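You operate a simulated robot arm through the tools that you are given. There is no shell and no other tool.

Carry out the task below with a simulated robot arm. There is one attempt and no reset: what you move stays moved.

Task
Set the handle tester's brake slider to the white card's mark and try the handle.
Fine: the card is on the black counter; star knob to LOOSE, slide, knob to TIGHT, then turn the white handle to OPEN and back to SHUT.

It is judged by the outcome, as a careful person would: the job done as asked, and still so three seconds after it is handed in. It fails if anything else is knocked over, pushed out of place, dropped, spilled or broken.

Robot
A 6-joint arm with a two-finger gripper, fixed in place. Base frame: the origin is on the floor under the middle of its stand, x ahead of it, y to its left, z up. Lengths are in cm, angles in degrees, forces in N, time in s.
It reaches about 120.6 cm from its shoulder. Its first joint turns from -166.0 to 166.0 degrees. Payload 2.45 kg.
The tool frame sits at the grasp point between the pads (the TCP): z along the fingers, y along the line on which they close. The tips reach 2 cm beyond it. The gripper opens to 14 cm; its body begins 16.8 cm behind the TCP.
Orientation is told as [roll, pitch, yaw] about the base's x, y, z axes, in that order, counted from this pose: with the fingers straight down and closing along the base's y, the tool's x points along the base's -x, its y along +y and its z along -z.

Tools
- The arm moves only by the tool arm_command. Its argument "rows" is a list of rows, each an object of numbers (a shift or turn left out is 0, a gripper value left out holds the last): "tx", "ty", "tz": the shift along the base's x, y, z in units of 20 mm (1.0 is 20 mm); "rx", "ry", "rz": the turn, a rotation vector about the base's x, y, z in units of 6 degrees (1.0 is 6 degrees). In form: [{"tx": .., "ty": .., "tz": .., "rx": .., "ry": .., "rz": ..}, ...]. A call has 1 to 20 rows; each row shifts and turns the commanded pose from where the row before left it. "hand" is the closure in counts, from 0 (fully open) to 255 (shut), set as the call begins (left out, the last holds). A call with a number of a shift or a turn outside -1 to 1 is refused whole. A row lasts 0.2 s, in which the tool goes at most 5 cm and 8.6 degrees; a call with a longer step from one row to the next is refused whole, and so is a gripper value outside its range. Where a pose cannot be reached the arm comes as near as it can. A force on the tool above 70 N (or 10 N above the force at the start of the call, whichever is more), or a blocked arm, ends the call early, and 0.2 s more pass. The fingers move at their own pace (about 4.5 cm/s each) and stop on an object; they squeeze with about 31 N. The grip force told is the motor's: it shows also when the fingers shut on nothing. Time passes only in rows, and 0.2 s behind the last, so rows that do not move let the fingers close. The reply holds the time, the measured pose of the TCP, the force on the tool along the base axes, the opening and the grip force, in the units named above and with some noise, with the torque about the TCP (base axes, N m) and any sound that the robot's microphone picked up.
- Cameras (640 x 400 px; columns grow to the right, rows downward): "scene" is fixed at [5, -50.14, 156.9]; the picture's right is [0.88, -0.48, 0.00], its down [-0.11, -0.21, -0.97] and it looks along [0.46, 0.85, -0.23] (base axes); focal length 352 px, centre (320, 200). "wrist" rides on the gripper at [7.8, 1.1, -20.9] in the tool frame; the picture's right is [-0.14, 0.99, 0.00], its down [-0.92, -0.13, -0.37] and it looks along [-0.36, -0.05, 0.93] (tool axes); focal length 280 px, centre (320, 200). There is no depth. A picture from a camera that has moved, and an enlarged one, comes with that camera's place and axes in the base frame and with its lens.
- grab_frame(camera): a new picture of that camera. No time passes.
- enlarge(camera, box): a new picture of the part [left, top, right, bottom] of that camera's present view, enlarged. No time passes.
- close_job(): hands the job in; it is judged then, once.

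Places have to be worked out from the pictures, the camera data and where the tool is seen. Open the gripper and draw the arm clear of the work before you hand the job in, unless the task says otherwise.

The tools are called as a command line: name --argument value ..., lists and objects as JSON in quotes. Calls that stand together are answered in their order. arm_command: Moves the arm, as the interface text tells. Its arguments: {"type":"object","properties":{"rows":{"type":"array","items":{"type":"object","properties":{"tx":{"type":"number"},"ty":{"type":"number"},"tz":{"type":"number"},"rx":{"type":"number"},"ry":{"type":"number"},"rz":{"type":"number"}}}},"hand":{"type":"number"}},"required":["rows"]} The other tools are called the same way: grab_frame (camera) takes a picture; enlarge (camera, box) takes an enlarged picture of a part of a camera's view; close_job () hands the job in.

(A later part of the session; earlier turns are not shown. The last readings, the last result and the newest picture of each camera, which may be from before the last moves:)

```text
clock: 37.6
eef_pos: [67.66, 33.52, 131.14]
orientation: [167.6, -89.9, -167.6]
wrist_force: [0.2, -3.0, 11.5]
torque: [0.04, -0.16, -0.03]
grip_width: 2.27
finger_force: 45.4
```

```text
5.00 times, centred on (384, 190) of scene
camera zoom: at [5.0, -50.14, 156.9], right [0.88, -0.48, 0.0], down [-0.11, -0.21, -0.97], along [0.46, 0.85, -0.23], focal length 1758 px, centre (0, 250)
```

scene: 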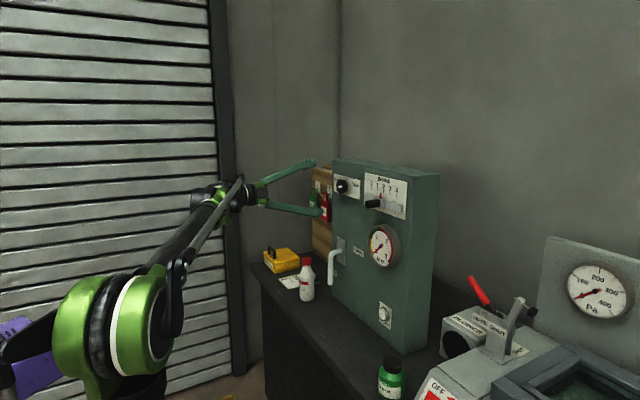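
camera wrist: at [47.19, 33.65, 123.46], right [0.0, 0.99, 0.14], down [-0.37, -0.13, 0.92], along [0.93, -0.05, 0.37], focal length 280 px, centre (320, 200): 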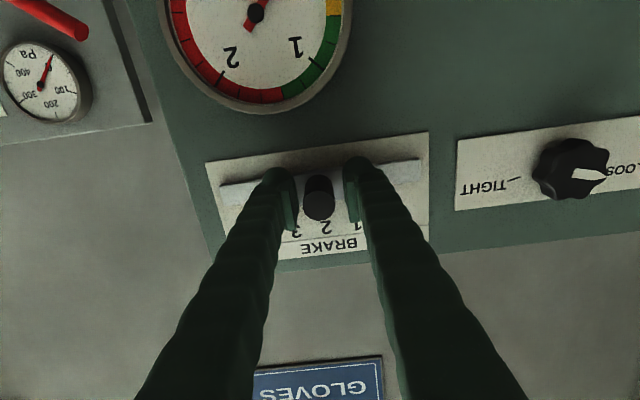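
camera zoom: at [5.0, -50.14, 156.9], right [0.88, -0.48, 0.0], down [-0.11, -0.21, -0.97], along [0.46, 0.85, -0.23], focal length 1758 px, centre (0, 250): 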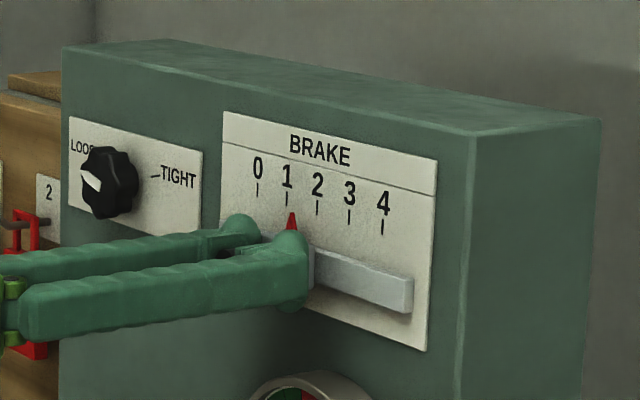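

The slider moves freely with the gripper; the pointer shifted about 1 cm. I'll slide the remaining 2 cm.

arm_command --rows '[{"ty": 0.25}, {"ty": 0.25}, {"ty": 0.25}, {"ty": 0.25}, {}]'

enlarge --camera "scene" --box '[320, 150, 448, 230]'

enlarge --camera "wrist" --box '[220, 120, 420, 270]'

```text
clock: 38.8
eef_pos: [67.78, 35.56, 131.21]
orientation: [141.9, -89.8, -141.9]
wrist_force: [8.9, -0.6, 33.4]
torque: [-0.01, -0.4, -0.03]
grip_width: 2.26
finger_force: 45.1
```

```text
5.00 times, centred on (384, 190) of scene
camera zoom: at [5.0, -50.14, 156.9], right [0.88, -0.48, 0.0], down [-0.11, -0.21, -0.97], along [0.46, 0.85, -0.23], focal length 1758 px, centre (0, 250)
```

zoom: 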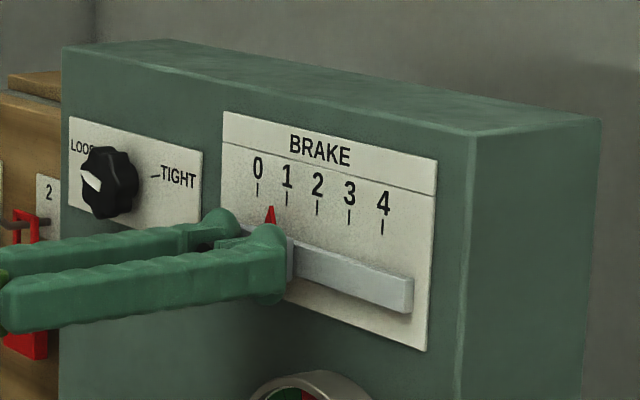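

```text
2.67 times, centred on (320, 195) of wrist
camera zoom: at [46.94, 36.72, 123.46], right [0.0, 0.99, 0.14], down [-0.37, -0.13, 0.92], along [0.93, -0.05, 0.37], focal length 748 px, centre (320, 213)
```

zoom: 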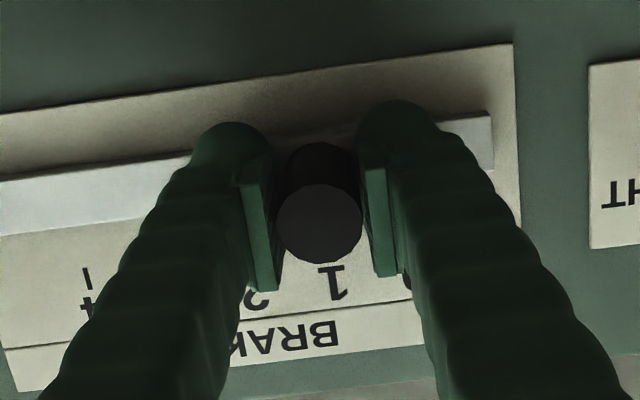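

The pointer should now be on 1: the digit 1 sits where the 2 sat before, relative to the knob. I'll release, back off, and check the reading square-on.

arm_command --rows '[{}, {}, {}, {}]' --hand 130

arm_command --rows '[{"tx": -0.5}, {"tx": -1}, {"tx": -1}, {"tx": -1}, {"tx": -1}, {"tx": -0.4}]'

enlarge --camera "wrist" --box '[240, 130, 400, 230]'

enlarge --camera "scene" --box '[320, 150, 448, 230]'

```text
clock: 39.8
eef_pos: [67.8, 35.75, 131.16]
orientation: [80.1, -90.0, -80.1]
wrist_force: [0.7, -0.1, -0.2]
torque: [-0.02, -0.01, 0.02]
grip_width: 6.88
finger_force: 0.1
```

```text
clock: 41.2
eef_pos: [58.0, 35.51, 131.15]
orientation: [91.5, -90.0, -91.5]
wrist_force: [0.3, 0.0, 0.7]
torque: [-0.03, -0.05, 0.01]
grip_width: 6.86
finger_force: 0.0
```

```text
4.00 times, centred on (320, 180) of wrist
camera zoom: at [37.13, 36.61, 123.47], right [0.0, 0.99, 0.14], down [-0.37, -0.13, 0.92], along [0.93, -0.05, 0.37], focal length 1122 px, centre (320, 280)
```

zoom: 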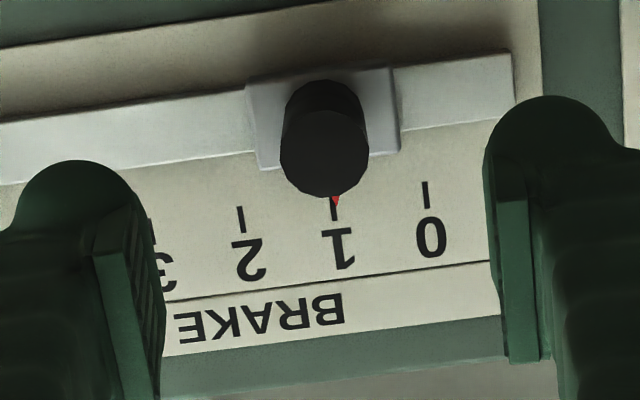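

```text
5.00 times, centred on (384, 190) of scene
camera zoom: at [5.0, -50.14, 156.9], right [0.88, -0.48, 0.0], down [-0.11, -0.21, -0.97], along [0.46, 0.85, -0.23], focal length 1758 px, centre (0, 250)
```

zoom: 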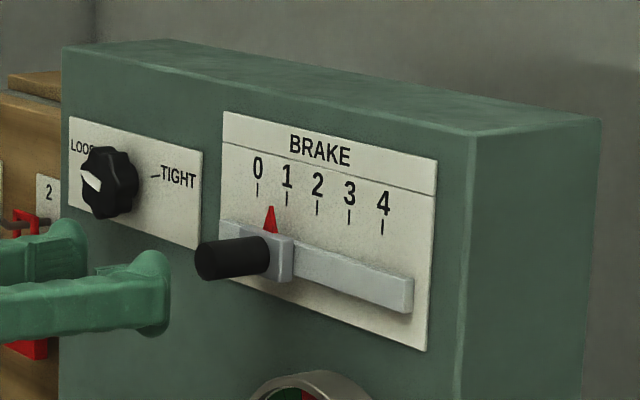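

The pointer is at or within a hair of mark 1. I'll zoom in tighter to judge the offset.

enlarge --camera "wrist" --box '[296, 160, 360, 200]'

```text
10.00 times, centred on (328, 180) of wrist
camera zoom: at [37.13, 36.61, 123.47], right [0.0, 0.99, 0.14], down [-0.37, -0.13, 0.92], along [0.93, -0.05, 0.37], focal length 2804 px, centre (240, 400)
```

zoom: 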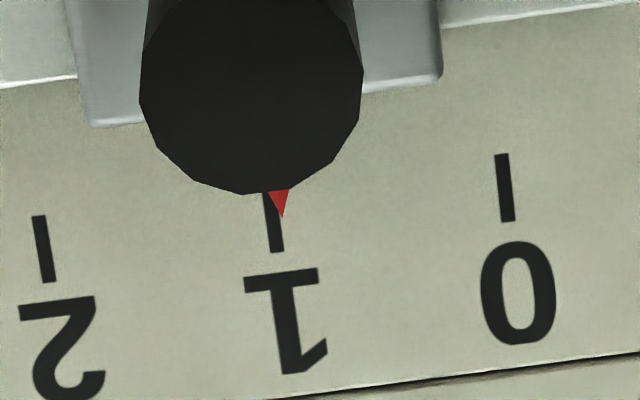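

The pointer is about 1.4 mm (0.05 of a division) past 1 towards 0. I'll regrip with the tool shifted 1.4 mm towards -y, so closing the fingers trims it onto the mark.

arm_command --rows '[{"tx": 0.9, "ty": -0.07}, {"tx": 1}, {"tx": 1}, {"tx": 1}, {"tx": 0.7}, {"tx": 0.25}]'

arm_command --rows '[{}, {}, {}, {}, {}, {}]' --hand 255

arm_command --rows '[{}, {}, {}, {}]' --hand 130

arm_command --rows '[{"tx": -0.5}, {"tx": -1}, {"tx": -1}, {"tx": -1}, {"tx": -1}, {"tx": -0.4}]'

enlarge --camera "wrist" --box '[296, 160, 360, 200]'

```text
clock: 42.6
eef_pos: [67.68, 35.4, 131.05]
orientation: [88.5, -90.0, -88.6]
wrist_force: [0.2, 0.5, -0.6]
torque: [0.0, -0.02, 0.02]
grip_width: 6.86
finger_force: 0.0
```

```text
clock: 44.0
eef_pos: [67.79, 35.46, 131.22]
orientation: [76.7, -90.1, -76.6]
wrist_force: [1.4, 4.1, 0.9]
torque: [0.02, 0.04, 0.05]
grip_width: 2.24
finger_force: 44.7
```

```text
clock: 45.0
eef_pos: [67.84, 35.47, 131.08]
orientation: [89.1, -90.0, -89.1]
wrist_force: [0.1, 0.4, 0.4]
torque: [0.0, -0.02, -0.04]
grip_width: 6.87
finger_force: 0.1
```

```text
clock: 46.4
eef_pos: [57.91, 35.71, 131.02]
orientation: [92.4, -89.9, -92.5]
wrist_force: [0.2, 0.3, -0.3]
torque: [0.05, 0.01, 0.02]
grip_width: 6.84
finger_force: 0.2
```

```text
10.00 times, centred on (328, 180) of wrist
camera zoom: at [37.05, 36.64, 123.45], right [0.0, 0.99, 0.14], down [-0.37, -0.13, 0.92], along [0.93, -0.05, 0.37], focal length 2804 px, centre (240, 400)
```

zoom: 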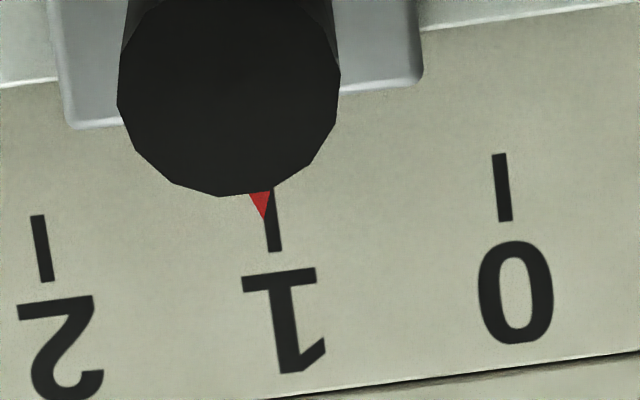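

It went to 1.2 mm on the other side of the mark (0.04 of a division). One more trim with +1.1 mm should centre it.

arm_command --rows '[{"tx": 0.9, "ty": 0.055}, {"tx": 1}, {"tx": 1}, {"tx": 1}, {"tx": 0.7}, {"tx": 0.25}, {}]'

arm_command --rows '[{}, {}, {}, {}, {}, {}]' --hand 255

arm_command --rows '[{}, {}, {}, {}]' --hand 130

arm_command --rows '[{"tx": -0.5}, {"tx": -1}, {"tx": -1}, {"tx": -1}, {"tx": -1}, {"tx": -0.4}]'

enlarge --camera "wrist" --box '[296, 160, 360, 200]'

```text
clock: 48.0
eef_pos: [67.59, 35.68, 131.08]
orientation: [90.2, -90.0, -90.2]
wrist_force: [0.4, 0.0, 0.3]
torque: [0.0, 0.01, 0.0]
grip_width: 6.85
finger_force: 0.0
```

```text
clock: 49.4
eef_pos: [67.53, 35.61, 131.11]
orientation: [82.6, -89.9, -82.6]
wrist_force: [1.0, -3.9, 0.2]
torque: [-0.04, 0.0, 0.0]
grip_width: 2.26
finger_force: 44.8
```

```text
clock: 50.4
eef_pos: [67.71, 35.63, 131.09]
orientation: [89.7, -90.1, -89.6]
wrist_force: [0.2, 0.3, 1.1]
torque: [-0.02, -0.02, 0.02]
grip_width: 6.85
finger_force: 0.0
```

```text
clock: 51.8
eef_pos: [58.01, 35.41, 131.07]
orientation: [92.4, -90.0, -92.4]
wrist_force: [0.3, -0.2, 0.0]
torque: [0.04, -0.01, -0.03]
grip_width: 6.87
finger_force: 0.2
```

```text
10.00 times, centred on (328, 180) of wrist
camera zoom: at [37.1, 36.61, 123.43], right [0.0, 0.99, 0.14], down [-0.37, -0.13, 0.92], along [0.93, -0.05, 0.37], focal length 2804 px, centre (240, 400)
```

zoom: 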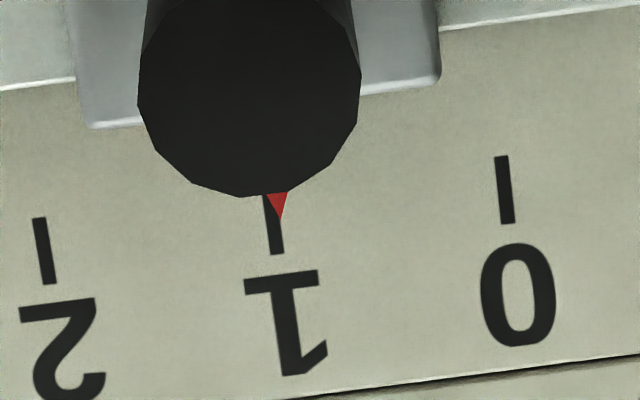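

The pointer tip now overlaps the 1 tick, within about 0.04 of a division, which is a good setting. Next I'll go back to the star knob, rolling the gripper to about -77° so the tightening turn has full range.

arm_command --rows '[{"rx": -0.985, "ty": 0.69, "tz": 0.054}, {"rx": -0.985, "ty": 0.69, "tz": 0.054}, {"rx": -0.985, "ty": 0.69, "tz": 0.054}, {"rx": -0.985, "ty": 0.69, "tz": 0.054}, {"rx": -0.985, "ty": 0.69, "tz": 0.054}, {"rx": -0.985, "ty": 0.69, "tz": 0.054}, {"rx": -0.985, "ty": 0.69, "tz": 0.054}, {"rx": -0.985, "ty": 0.69, "tz": 0.054}, {"rx": -0.985, "ty": 0.69, "tz": 0.054}, {"rx": -0.985, "ty": 0.69, "tz": 0.054}, {"rx": -0.985, "ty": 0.69, "tz": 0.054}, {"rx": -0.985, "ty": 0.69, "tz": 0.054}, {"rx": -0.985, "ty": 0.69, "tz": 0.054}]' --hand 90

grab_frame --camera "wrist"

enlarge --camera "scene" --box '[320, 150, 448, 230]'

```text
clock: 54.6
eef_pos: [57.89, 53.57, 132.52]
orientation: [-90.0, -13.1, 89.9]
wrist_force: [-0.1, -1.0, -1.2]
torque: [0.01, -0.02, 0.0]
grip_width: 9.06
finger_force: 0.1
```

```text
taken
camera wrist: at [37.06, 46.13, 129.85], right [0.0, 0.36, -0.93], down [-0.37, 0.87, 0.33], along [0.93, 0.34, 0.13], focal length 280 px, centre (320, 200)
```

wrist: 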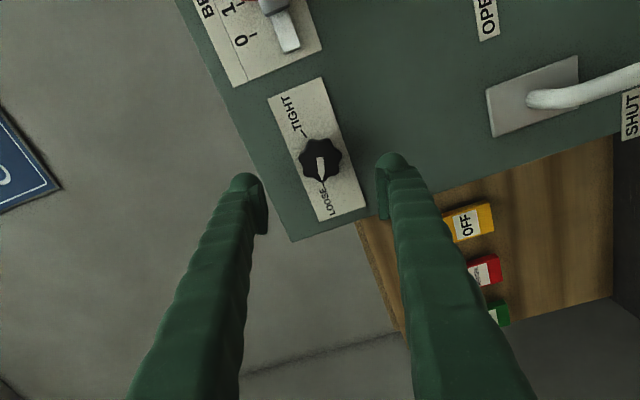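

```text
5.00 times, centred on (384, 190) of scene
camera zoom: at [5.0, -50.14, 156.9], right [0.88, -0.48, 0.0], down [-0.11, -0.21, -0.97], along [0.46, 0.85, -0.23], focal length 1758 px, centre (0, 250)
```

zoom: 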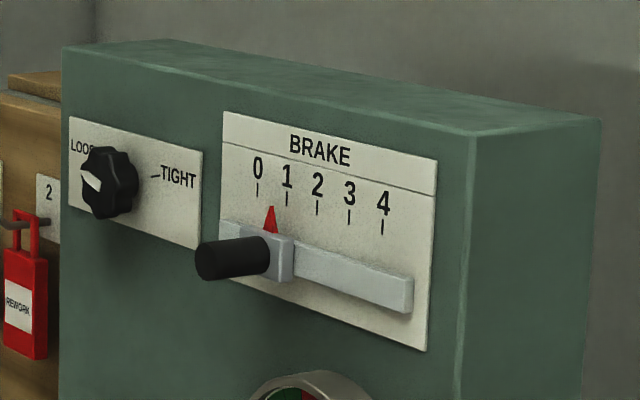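

The gripper is lined up on the knob as before. I'll advance to x≈69.2 and close on it.

arm_command --rows '[{"tx": 0.8}, {"tx": 1}, {"tx": 1}, {"tx": 1}, {"tx": 1}, {"tx": 0.6}, {"tx": 0.25}, {}]'

arm_command --rows '[{}, {}, {}, {}, {}]' --hand 255

enlarge --camera "wrist" --box '[240, 70, 400, 270]'

```text
clock: 56.4
eef_pos: [69.21, 53.53, 132.63]
orientation: [-90.0, -13.2, 90.0]
wrist_force: [-0.3, 0.3, 0.0]
torque: [-0.03, 0.0, 0.0]
grip_width: 9.07
finger_force: 0.2
```

```text
clock: 57.6
eef_pos: [69.07, 53.54, 132.56]
orientation: [-90.0, -13.1, 90.0]
wrist_force: [-5.1, -1.1, -15.2]
torque: [0.09, 0.13, 0.08]
grip_width: 4.93
finger_force: 45.3
```

```text
2.00 times, centred on (320, 170) of wrist
camera zoom: at [48.29, 46.18, 129.83], right [0.0, 0.36, -0.93], down [-0.37, 0.87, 0.34], along [0.93, 0.34, 0.13], focal length 561 px, centre (320, 260)
```

zoom: 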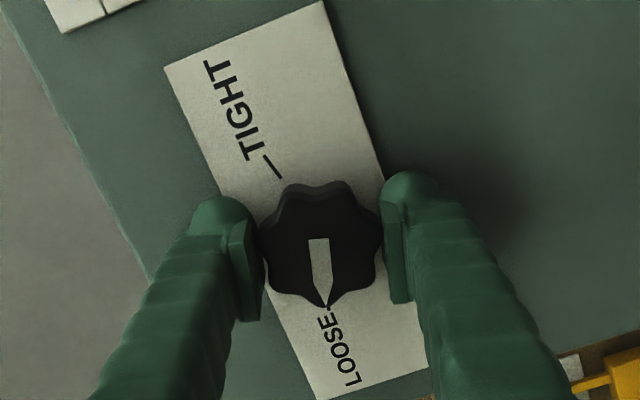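

The grip is well centred with little side load. I'll turn clockwise (positive rx) towards TIGHT, in short calls.

arm_command --rows '[{"rx": 0.6}, {"rx": 0.9}, {"rx": 1}, {"rx": 1}, {"rx": 1}, {"rx": 1}]'

arm_command --rows '[{"rx": 1}, {"rx": 1}, {"rx": 1}, {"rx": 1}, {"rx": 1}]'

enlarge --camera "wrist" --box '[240, 70, 400, 270]'

```text
clock: 59.0
eef_pos: [69.21, 53.61, 132.52]
orientation: [-90.0, -46.2, 90.1]
wrist_force: [0.5, 4.4, 7.1]
torque: [0.0, -0.14, 0.13]
grip_width: 4.97
finger_force: 44.7
```

```text
clock: 60.2
eef_pos: [69.17, 53.58, 132.53]
orientation: [-90.1, -76.2, 90.0]
wrist_force: [0.3, 1.6, 8.3]
torque: [-0.03, -0.31, 0.05]
grip_width: 4.93
finger_force: 44.6
```

```text
2.00 times, centred on (320, 170) of wrist
camera zoom: at [48.28, 52.71, 124.83], right [0.0, 0.99, -0.1], down [-0.37, 0.09, 0.92], along [0.93, 0.04, 0.37], focal length 561 px, centre (320, 260)
```

zoom: 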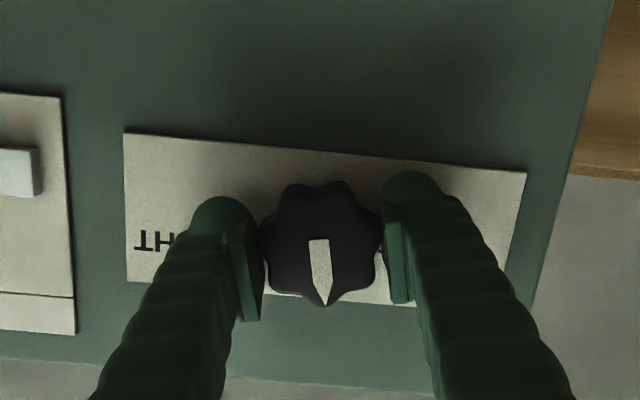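

The knob is turning with the gripper, 63° done, with low forces. I'll continue the rest of the way.

arm_command --rows '[{"rx": 1}, {"rx": 1}, {"rx": 1}, {"rx": 1}, {"rx": 1}, {"rx": 1}]'

arm_command --rows '[{"rx": 1}, {"rx": 1}, {"rx": 1}, {"rx": 1}, {"rx": 1}, {"rx": 1}]'

enlarge --camera "wrist" --box '[240, 70, 400, 270]'

```text
clock: 61.6
eef_pos: [69.05, 53.51, 132.51]
orientation: [90.1, -67.8, -90.1]
wrist_force: [9.1, -0.9, 17.1]
torque: [-0.01, -0.12, -0.05]
grip_width: 4.92
finger_force: 45.4
```

```text
clock: 63.0
eef_pos: [68.99, 53.48, 132.44]
orientation: [89.9, -31.7, -90.0]
wrist_force: [-2.1, -8.8, 0.6]
torque: [-0.02, 0.03, -0.05]
grip_width: 4.93
finger_force: 45.3
```

```text
2.00 times, centred on (320, 170) of wrist
camera zoom: at [48.27, 60.69, 129.49], right [0.0, 0.4, 0.92], down [-0.37, -0.85, 0.37], along [0.93, -0.34, 0.15], focal length 561 px, centre (320, 260)
```

zoom: 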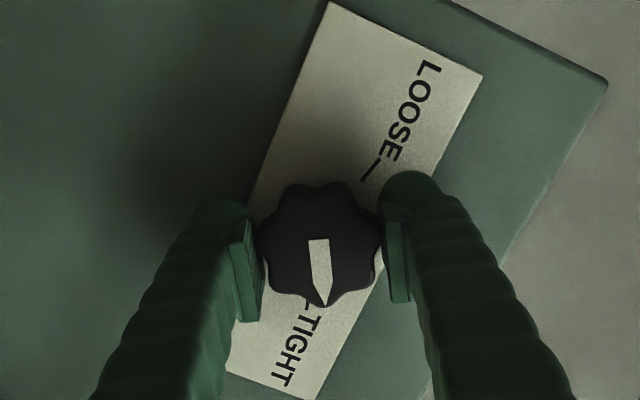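

The pointer is about 14° short of TIGHT. I'll turn on gently until it reaches the tick and the stop shows up as torque.

arm_command --rows '[{"rx": 0.8}, {"rx": 0.7}, {"rx": 0.6}, {}]'

enlarge --camera "wrist" --box '[240, 70, 400, 270]'

```text
clock: 64.0
eef_pos: [69.08, 53.58, 132.6]
orientation: [90.0, -19.1, -90.0]
wrist_force: [-3.9, -10.0, -2.0]
torque: [0.02, 0.04, -0.18]
grip_width: 4.94
finger_force: 44.8
```

```text
2.00 times, centred on (320, 170) of wrist
camera zoom: at [48.27, 61.22, 131.12], right [0.0, 0.19, 0.98], down [-0.37, -0.91, 0.18], along [0.93, -0.36, 0.07], focal length 561 px, centre (320, 260)
```

zoom: 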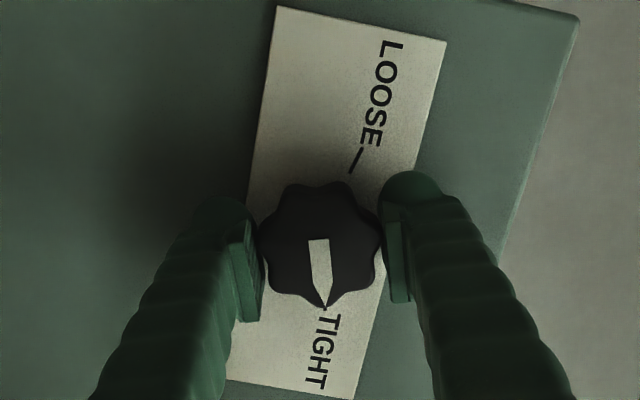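

The pointer is about on the TIGHT tick, with no stop torque yet. I'll add about 4° more to seat it against the stop.

arm_command --rows '[{"rx": 0.4}, {"rx": 0.3}, {}]'

enlarge --camera "wrist" --box '[240, 70, 400, 270]'

```text
clock: 64.8
eef_pos: [69.17, 53.52, 132.45]
orientation: [90.0, -15.0, -89.9]
wrist_force: [-8.7, -8.6, -9.7]
torque: [-0.86, 0.11, 0.0]
grip_width: 4.96
finger_force: 45.1
```

```text
2.00 times, centred on (320, 170) of wrist
camera zoom: at [48.26, 61.35, 131.67], right [0.0, 0.12, 0.99], down [-0.37, -0.92, 0.11], along [0.93, -0.37, 0.05], focal length 561 px, centre (320, 260)
```

zoom: 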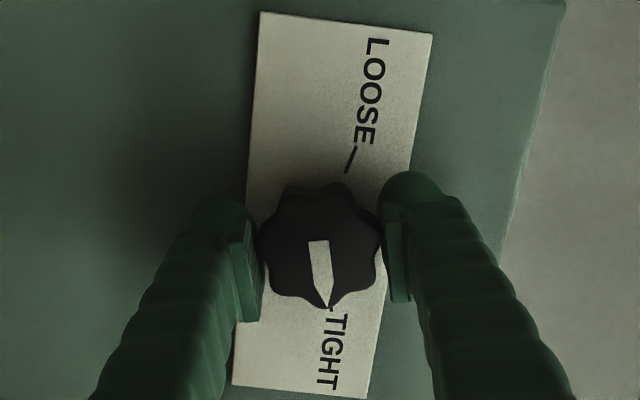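

The torque has risen to -0.86 N·m, so the knob is hard against the TIGHT stop with its pointer on the tick. I'll release and back off, then recheck the knob and slider.

arm_command --rows '[{}, {}, {}, {}, {}]' --hand 100

arm_command --rows '[{"tx": -0.5}, {"tx": -1}, {"tx": -1}, {"tx": -1}, {"tx": -1}, {"tx": -1}, {"tx": -1}, {"tx": -1}, {"tx": -1}, {"tx": -1}, {"tx": -1}]'

grab_frame --camera "wrist"

enlarge --camera "scene" --box '[320, 150, 448, 230]'

```text
clock: 66.0
eef_pos: [69.23, 53.47, 132.48]
orientation: [90.1, -15.0, -90.0]
wrist_force: [0.5, -0.5, -0.6]
torque: [-0.03, -0.02, -0.01]
grip_width: 8.48
finger_force: 0.1
```

```text
clock: 68.4
eef_pos: [48.02, 53.52, 132.44]
orientation: [90.0, -15.0, -90.0]
wrist_force: [-1.3, -0.2, 0.5]
torque: [0.0, -0.03, -0.06]
grip_width: 8.5
finger_force: 0.1
```

```text
taken
camera wrist: at [27.23, 61.4, 131.61], right [0.0, 0.12, 0.99], down [-0.37, -0.92, 0.12], along [0.93, -0.37, 0.05], focal length 280 px, centre (320, 200)
```

wrist: 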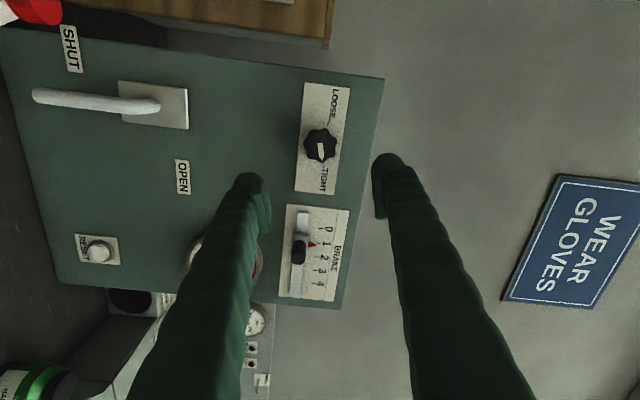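

```text
5.00 times, centred on (384, 190) of scene
camera zoom: at [5.0, -50.14, 156.9], right [0.88, -0.48, 0.0], down [-0.11, -0.21, -0.97], along [0.46, 0.85, -0.23], focal length 1758 px, centre (0, 250)
```

zoom: 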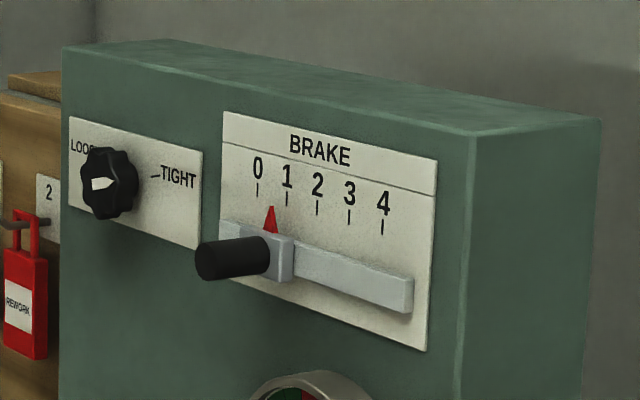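

Knob on TIGHT, slider on 1. Now the handle: I'll roll back to zero and go down in front of it, well back at x=48, to get a close square-on view of the lever.

arm_command --rows '[{"rx": -0.9, "tz": -0.98, "ty": 0.08}, {"rx": -0.9, "tz": -0.98, "ty": 0.08}, {"rx": -0.9, "tz": -0.98, "ty": 0.08}, {"rx": -0.9, "tz": -0.98, "ty": 0.08}, {"rx": -0.9, "tz": -0.98, "ty": 0.08}, {"rx": -0.9, "tz": -0.98, "ty": 0.08}, {"rx": -0.9, "tz": -0.98, "ty": 0.08}, {"rx": -0.9, "tz": -0.98, "ty": 0.08}, {"rx": -0.9, "tz": -0.98, "ty": 0.08}, {"rx": -0.9, "tz": -0.98, "ty": 0.08}, {"rx": -0.9, "tz": -0.98, "ty": 0.08}, {"rx": -0.9, "tz": -0.98, "ty": 0.08}, {"rx": -0.9, "tz": -0.98, "ty": 0.08}, {"rx": -0.8, "tz": -0.98, "ty": 0.08}]'

grab_frame --camera "wrist"

enlarge --camera "wrist" --box '[220, 0, 460, 150]'

grab_frame --camera "scene"

```text
clock: 71.4
eef_pos: [48.02, 55.76, 105.17]
orientation: [-92.0, -89.8, 92.1]
wrist_force: [-0.9, 0.3, -0.1]
torque: [0.04, 0.0, 0.02]
grip_width: 8.49
finger_force: 0.0
```

```text
taken
camera wrist: at [27.2, 56.84, 97.45], right [0.0, 0.99, 0.14], down [-0.37, -0.13, 0.92], along [0.93, -0.05, 0.37], focal length 280 px, centre (320, 200)
```

wrist: 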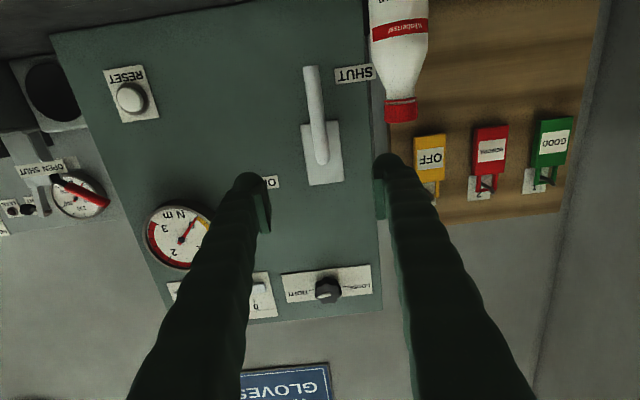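

```text
2.67 times, centred on (340, 75) of wrist
camera zoom: at [27.2, 56.84, 97.45], right [0.0, 0.99, 0.14], down [-0.37, -0.13, 0.92], along [0.93, -0.05, 0.37], focal length 748 px, centre (267, 533)
```

zoom: 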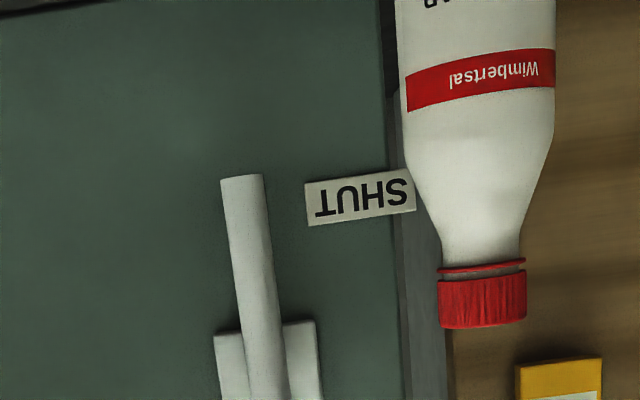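

```text
taken
```

scene: 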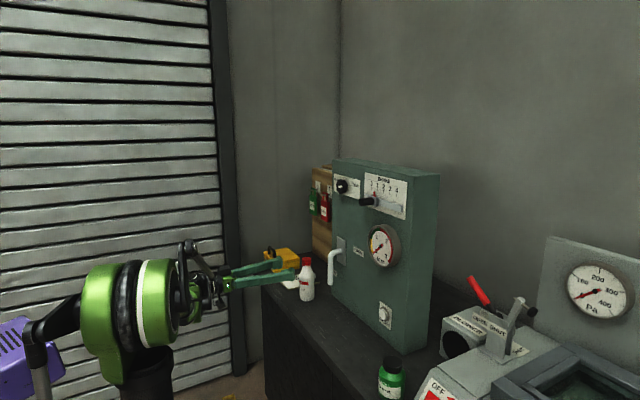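

The lever's axis is near (x 66.2, y 56.1), running from the pivot (z≈107.3) down to z≈94.8. The soap bottle stands with its near side at y≈63 and top at z≈102.5, so I'll narrow the fingers to about 4.4 cm, drop to z≈99 while still back at x=48, and check clearances.

arm_command --rows '[{"tz": -0.6, "ty": 0.05}, {"tz": -0.8, "ty": 0.05}, {"tz": -0.8, "ty": 0.02}, {"tz": -0.6}, {"tz": -0.3}]' --hand 175

arm_command --rows '[{"tx": 0.8}, {"tx": 0.8}, {"tx": 0.8}]'

grab_frame --camera "wrist"

enlarge --camera "scene" --box '[210, 210, 402, 330]'

```text
clock: 72.6
eef_pos: [48.16, 55.94, 98.78]
orientation: [-91.7, -90.0, 91.8]
wrist_force: [-0.4, 0.4, 0.3]
torque: [-0.01, 0.01, 0.03]
grip_width: 4.39
finger_force: 0.1
```

```text
clock: 73.4
eef_pos: [52.96, 55.95, 98.77]
orientation: [-98.4, -90.0, 98.5]
wrist_force: [0.7, 0.8, -0.4]
torque: [0.04, 0.02, -0.02]
grip_width: 4.39
finger_force: 0.1
```

```text
taken
camera wrist: at [32.11, 57.04, 91.14], right [0.0, 0.99, 0.14], down [-0.37, -0.13, 0.92], along [0.93, -0.05, 0.37], focal length 280 px, centre (320, 200)
```

wrist: 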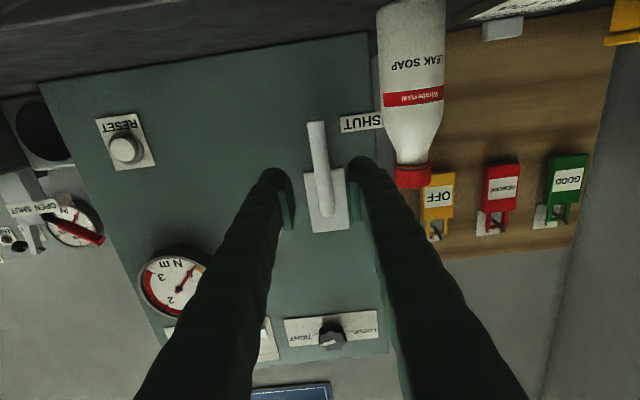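

```text
3.33 times, centred on (306, 270) of scene
camera zoom: at [5.0, -50.14, 156.9], right [0.88, -0.48, 0.0], down [-0.11, -0.21, -0.97], along [0.46, 0.85, -0.23], focal length 1172 px, centre (367, -33)
```

zoom: 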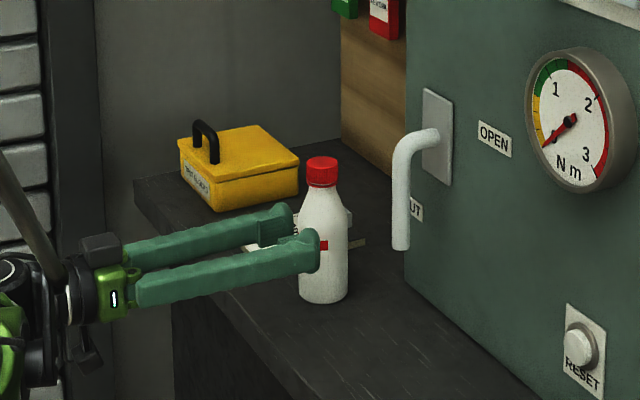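

I'll zoom in on the gap between the right-hand finger and the bottle before moving in.

enlarge --camera "wrist" --box '[260, 80, 460, 230]'

```text
2.67 times, centred on (360, 155) of wrist
camera zoom: at [32.11, 57.04, 91.14], right [0.0, 0.99, 0.14], down [-0.37, -0.13, 0.92], along [0.93, -0.05, 0.37], focal length 748 px, centre (213, 320)
```

zoom: 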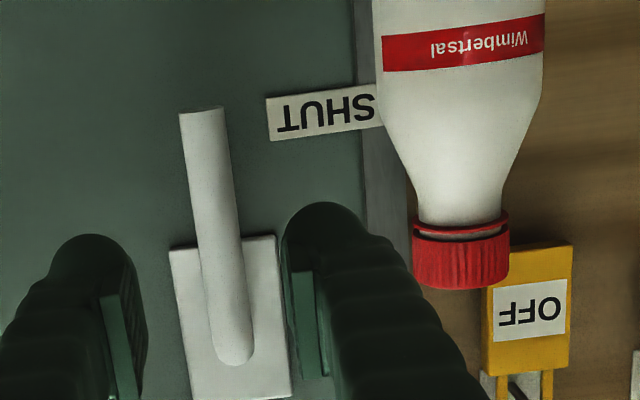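

The gap to the bottle is about 1.7 cm, and the lever is centred at y≈56.0 between the fingers. I'll narrow them slightly more and advance 8 cm, then look again.

arm_command --rows '[{}, {"tx": 0.6}, {"tx": 0.7}, {"tx": 0.7}, {"tx": 0.7}, {"tx": 0.7}, {"tx": 0.6}, {}]' --hand 185

grab_frame --camera "wrist"

enlarge --camera "scene" --box '[250, 220, 378, 300]'

```text
clock: 75.2
eef_pos: [60.93, 55.9, 98.93]
orientation: [-75.6, -90.0, 75.6]
wrist_force: [0.1, 0.2, -0.5]
torque: [-0.03, 0.0, 0.0]
grip_width: 3.83
finger_force: 0.0
```

```text
taken
camera wrist: at [40.14, 57.05, 91.14], right [0.0, 0.99, 0.14], down [-0.37, -0.13, 0.92], along [0.93, -0.05, 0.37], focal length 280 px, centre (320, 200)
```

wrist: 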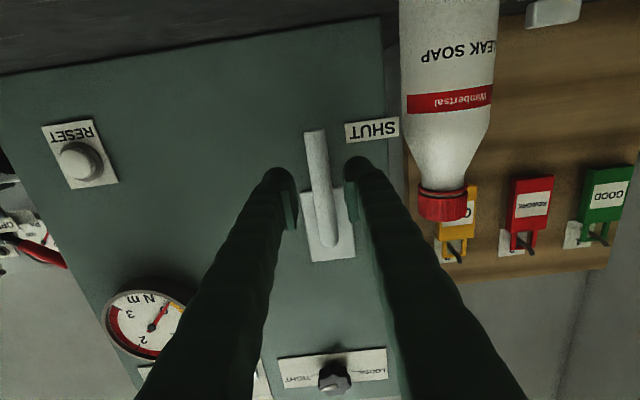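

```text
5.00 times, centred on (314, 260) of scene
camera zoom: at [5.0, -50.14, 156.9], right [0.88, -0.48, 0.0], down [-0.11, -0.21, -0.97], along [0.46, 0.85, -0.23], focal length 1758 px, centre (350, -100)
```

zoom: 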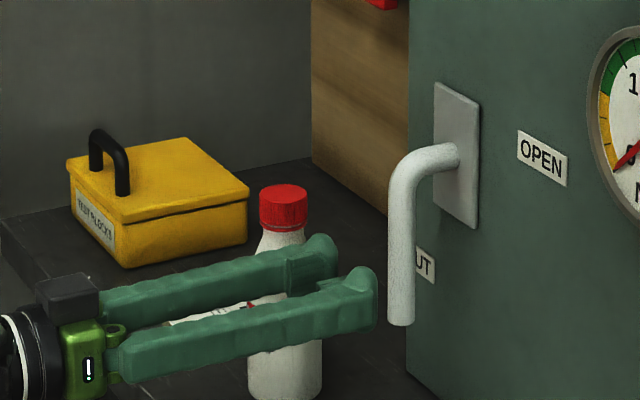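

There's still clear space between finger and bottle, and the lever lies between the fingers. I'll advance the last 5 cm, so the TCP is at the lever.

arm_command --rows '[{"tx": 0.6}, {"tx": 0.6}, {"tx": 0.6}, {"tx": 0.5}, {"tx": 0.2}, {}]'

grab_frame --camera "wrist"

enlarge --camera "scene" --box '[250, 220, 378, 300]'

```text
clock: 76.6
eef_pos: [65.93, 55.83, 98.83]
orientation: [-75.0, -90.0, 75.0]
wrist_force: [0.4, 0.5, -0.4]
torque: [0.01, 0.01, -0.02]
grip_width: 3.86
finger_force: 0.1
```

```text
taken
camera wrist: at [45.2, 57.03, 91.22], right [0.0, 0.99, 0.14], down [-0.37, -0.13, 0.92], along [0.93, -0.05, 0.36], focal length 280 px, centre (320, 200)
```

wrist: 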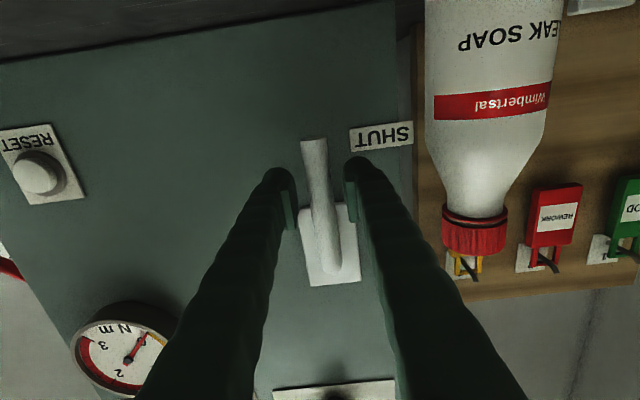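

```text
5.00 times, centred on (314, 260) of scene
camera zoom: at [5.0, -50.14, 156.9], right [0.88, -0.48, 0.0], down [-0.11, -0.21, -0.97], along [0.46, 0.85, -0.23], focal length 1758 px, centre (350, -100)
```

zoom: 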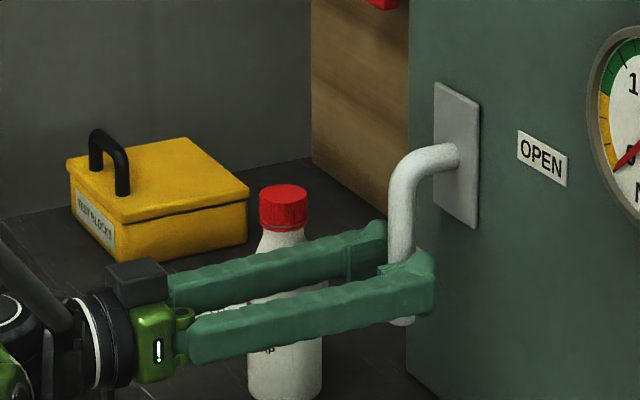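

The lever is right at the grasp point. I'll close on it.

arm_command --rows '[{}, {}, {}, {}]' --hand 255

enlarge --camera "wrist" --box '[220, 100, 420, 300]'

```text
clock: 77.6
eef_pos: [66.07, 55.96, 98.82]
orientation: [-94.7, -90.0, 94.8]
wrist_force: [3.7, 4.9, 2.3]
torque: [-0.17, -0.02, -0.03]
grip_width: 1.97
finger_force: 44.8
```

```text
2.00 times, centred on (320, 200) of wrist
camera zoom: at [45.2, 57.05, 91.21], right [0.0, 0.99, 0.14], down [-0.37, -0.13, 0.92], along [0.93, -0.05, 0.37], focal length 561 px, centre (320, 200)
```

zoom: 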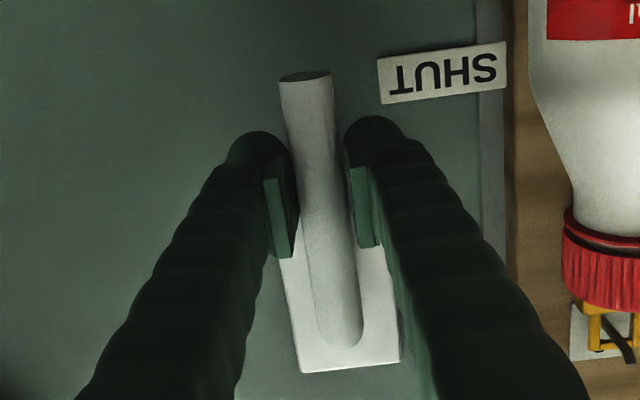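

The lever is held and the load is light. I'll start swinging it towards OPEN, down to right, on an arc of 8.5 cm radius about the pivot, rolling the gripper with it; first 18°, to check forces and the gauge.

arm_command --rows '[{"rx": -1, "ty": -0.444, "tz": 0.0233}, {"rx": -1, "ty": -0.4394, "tz": 0.0696}, {"rx": -1, "ty": -0.4297, "tz": 0.1151}]'

enlarge --camera "scene" --box '[290, 210, 418, 290]'

grab_frame --camera "wrist"

```text
clock: 78.4
eef_pos: [66.06, 53.56, 99.32]
orientation: [-89.8, -71.8, 89.9]
wrist_force: [15.5, 12.8, -10.5]
torque: [-0.93, 0.21, 0.09]
grip_width: 1.95
finger_force: 45.0
```

```text
5.00 times, centred on (354, 250) of scene
camera zoom: at [5.0, -50.14, 156.9], right [0.88, -0.48, 0.0], down [-0.11, -0.21, -0.97], along [0.46, 0.85, -0.23], focal length 1758 px, centre (150, -50)
```

zoom: 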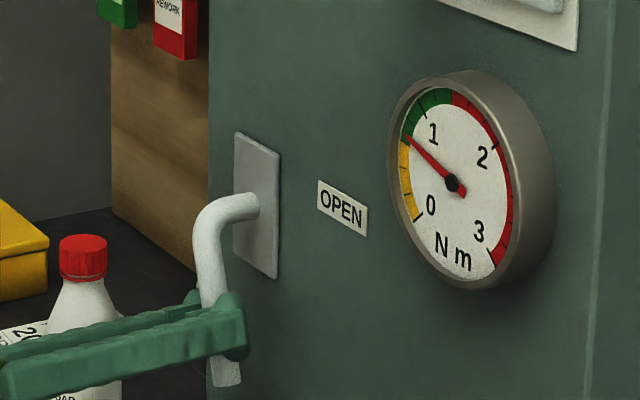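

```text
taken
camera wrist: at [45.19, 52.05, 91.72], right [0.0, 0.98, -0.18], down [-0.37, 0.17, 0.92], along [0.93, 0.07, 0.36], focal length 280 px, centre (320, 200)
```

wrist: 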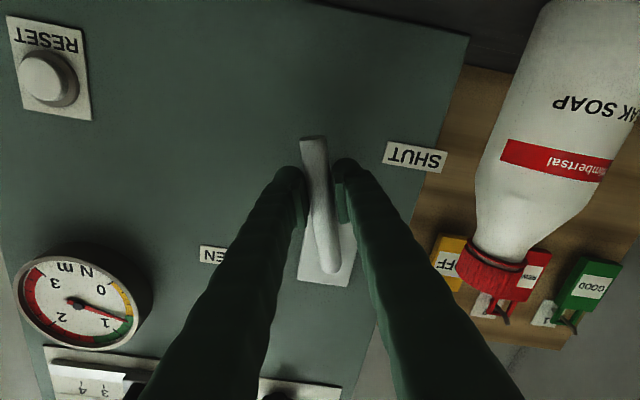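

The lever moves with the gripper and the gauge reads just under 1 N·m at the edge of the green band; loads are modest. I'll continue along the arc.

arm_command --rows '[{"rx": -1, "ty": -0.4153, "tz": 0.1594}, {"rx": -1, "ty": -0.3964, "tz": 0.202}, {"rx": -1, "ty": -0.3731, "tz": 0.2423}, {"rx": -1, "ty": -0.3457, "tz": 0.28}]'

enlarge --camera "scene" --box '[290, 210, 418, 290]'

grab_frame --camera "wrist"

```text
clock: 79.4
eef_pos: [66.02, 50.61, 100.96]
orientation: [-90.0, -47.9, 90.2]
wrist_force: [26.1, 25.3, 7.5]
torque: [-0.9, -0.1, 0.22]
grip_width: 1.98
finger_force: 44.6
```

```text
5.00 times, centred on (354, 250) of scene
camera zoom: at [5.0, -50.14, 156.9], right [0.88, -0.48, 0.0], down [-0.11, -0.21, -0.97], along [0.46, 0.85, -0.23], focal length 1758 px, centre (150, -50)
```

zoom: 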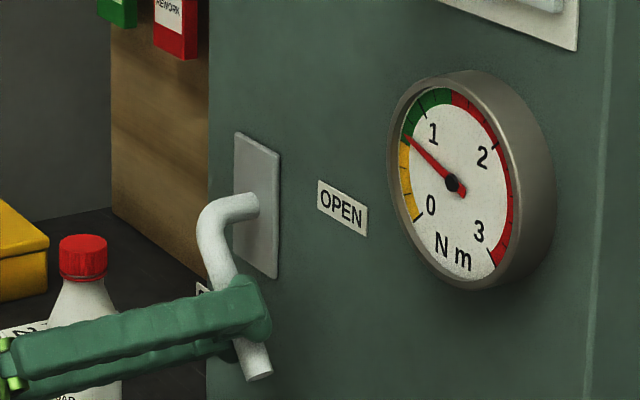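

```text
taken
camera wrist: at [45.17, 46.07, 94.62], right [0.0, 0.83, -0.56], down [-0.37, 0.52, 0.77], along [0.93, 0.21, 0.3], focal length 280 px, centre (320, 200)
```

wrist: 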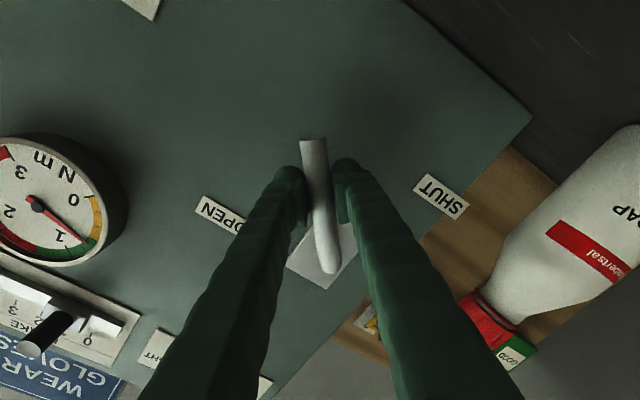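

About 42° through, with a small pull towards the pivot and the panel. I'll ease the arc slightly inward while carrying on.

arm_command --rows '[{"rx": -1, "ty": -0.28, "tz": 0.345, "tx": 0.04}, {"rx": -1, "ty": -0.26, "tz": 0.355, "tx": 0.03}, {"rx": -1, "ty": -0.2423, "tz": 0.3731}, {"rx": -1, "ty": -0.202, "tz": 0.3964}]'

grab_frame --camera "wrist"

enlarge --camera "scene" --box '[290, 210, 418, 290]'

```text
clock: 80.4
eef_pos: [65.97, 48.51, 103.99]
orientation: [-90.1, -24.0, 89.9]
wrist_force: [-14.1, 11.7, -20.2]
torque: [-1.17, 0.2, 0.25]
grip_width: 2.04
finger_force: 44.6
```

```text
taken
camera wrist: at [45.15, 41.73, 99.88], right [0.0, 0.53, -0.85], down [-0.37, 0.79, 0.49], along [0.93, 0.31, 0.19], focal length 280 px, centre (320, 200)
```

wrist: 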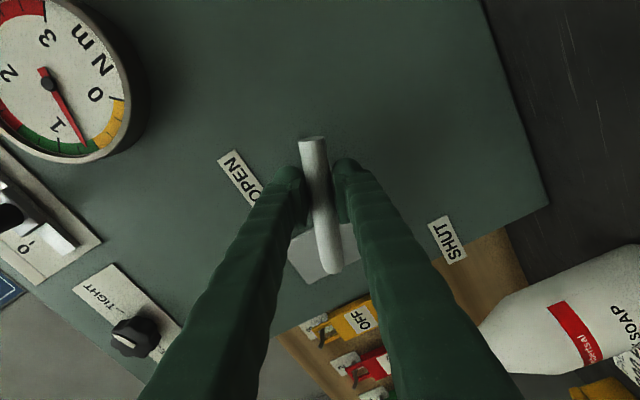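

```text
5.00 times, centred on (354, 250) of scene
camera zoom: at [5.0, -50.14, 156.9], right [0.88, -0.48, 0.0], down [-0.11, -0.21, -0.97], along [0.46, 0.85, -0.23], focal length 1758 px, centre (150, -50)
```

zoom: 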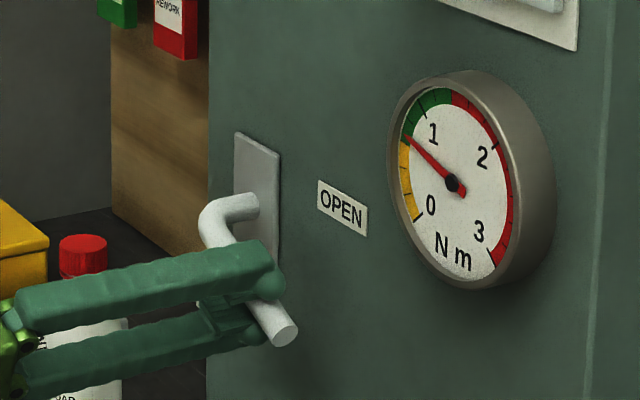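

Now about 66°, with the pointer on the gauge steady. I'll go on 18° towards horizontal and look for a stop.

arm_command --rows '[{"rx": -1, "ty": -0.157, "tz": 0.41, "tx": -0.03}, {"rx": -1, "ty": -0.114, "tz": 0.4246}, {"rx": -1, "ty": -0.069, "tz": 0.434}]'

grab_frame --camera "wrist"

enlarge --camera "scene" --box '[290, 210, 418, 290]'

```text
clock: 81.2
eef_pos: [65.91, 47.91, 106.49]
orientation: [-90.0, -5.9, 90.0]
wrist_force: [-9.6, 18.2, -20.3]
torque: [-1.05, 0.19, 0.08]
grip_width: 2.04
finger_force: 45.5
```

```text
taken
camera wrist: at [45.16, 40.15, 104.72], right [0.0, 0.24, -0.97], down [-0.37, 0.9, 0.22], along [0.93, 0.36, 0.09], focal length 280 px, centre (320, 200)
```

wrist: 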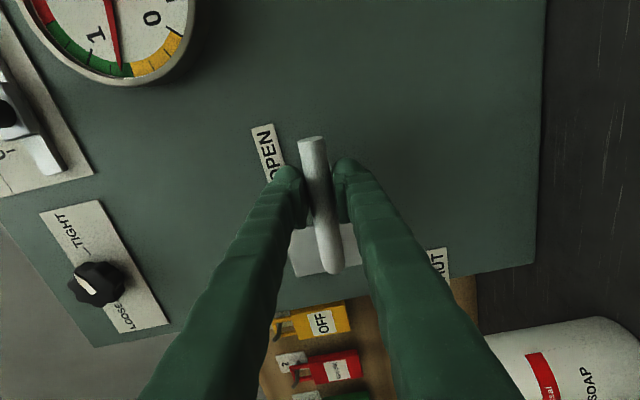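

```text
5.00 times, centred on (354, 250) of scene
camera zoom: at [5.0, -50.14, 156.9], right [0.88, -0.48, 0.0], down [-0.11, -0.21, -0.97], along [0.46, 0.85, -0.23], focal length 1758 px, centre (150, -50)
```

zoom: 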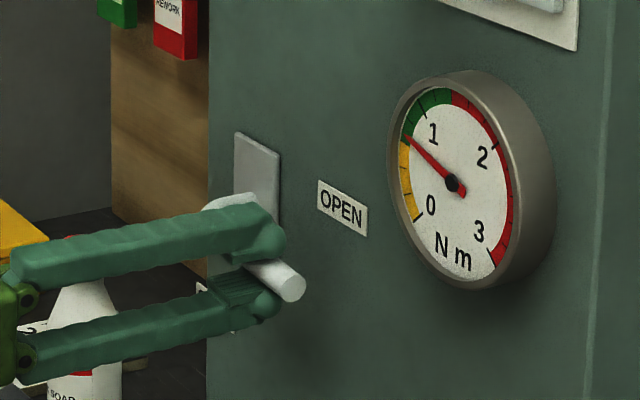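

At 84° there's no stop yet, only the steady brake torque. I'll take the last 6° to horizontal and see whether the load jumps.

arm_command --rows '[{"rx": -0.5, "ty": -0.016, "tz": 0.22}, {"rx": -0.5, "ty": -0.006, "tz": 0.22}, {}]'

grab_frame --camera "wrist"

enlarge --camera "scene" --box '[290, 210, 418, 290]'

```text
clock: 82.0
eef_pos: [66.05, 47.8, 107.04]
orientation: [-89.8, 0.1, 90.1]
wrist_force: [-22.3, 16.1, -63.5]
torque: [-0.48, 0.77, 0.65]
grip_width: 1.98
finger_force: 44.9
```

```text
taken
camera wrist: at [45.17, 39.94, 106.16], right [0.0, 0.14, -0.99], down [-0.37, 0.92, 0.13], along [0.93, 0.37, 0.05], focal length 280 px, centre (320, 200)
```

wrist: 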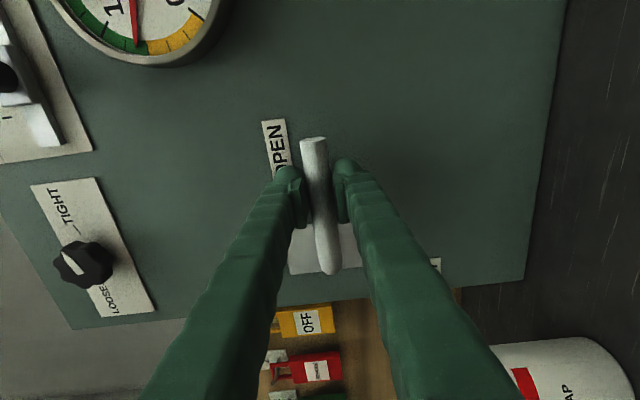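

```text
5.00 times, centred on (354, 250) of scene
camera zoom: at [5.0, -50.14, 156.9], right [0.88, -0.48, 0.0], down [-0.11, -0.21, -0.97], along [0.46, 0.85, -0.23], focal length 1758 px, centre (150, -50)
```

zoom: 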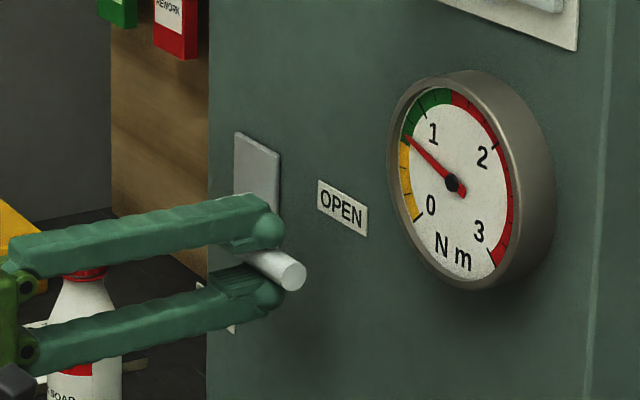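

A clear stop: the load jumped to 64 N with the lever horizontal beside the OPEN label, so OPEN is reached. Now I'll swing it back towards SHUT along the same arc.

arm_command --rows '[{"rx": 1, "ty": 0.023, "tz": -0.439}, {"rx": 1, "ty": 0.069, "tz": -0.434}, {"rx": 1, "ty": 0.114, "tz": -0.4246}, {"rx": 1, "ty": 0.157, "tz": -0.41}]'

grab_frame --camera "wrist"

```text
clock: 83.0
eef_pos: [66.0, 48.25, 104.03]
orientation: [-90.0, -24.2, 89.9]
wrist_force: [-15.6, -3.1, -8.0]
torque: [-1.09, 0.17, -0.21]
grip_width: 2.07
finger_force: 45.3
```

```text
taken
camera wrist: at [45.17, 41.61, 99.94], right [0.0, 0.53, -0.85], down [-0.37, 0.79, 0.49], along [0.93, 0.31, 0.2], focal length 280 px, centre (320, 200)
```

wrist: 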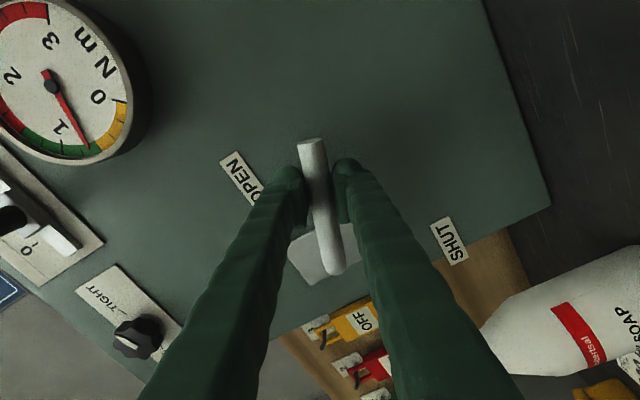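

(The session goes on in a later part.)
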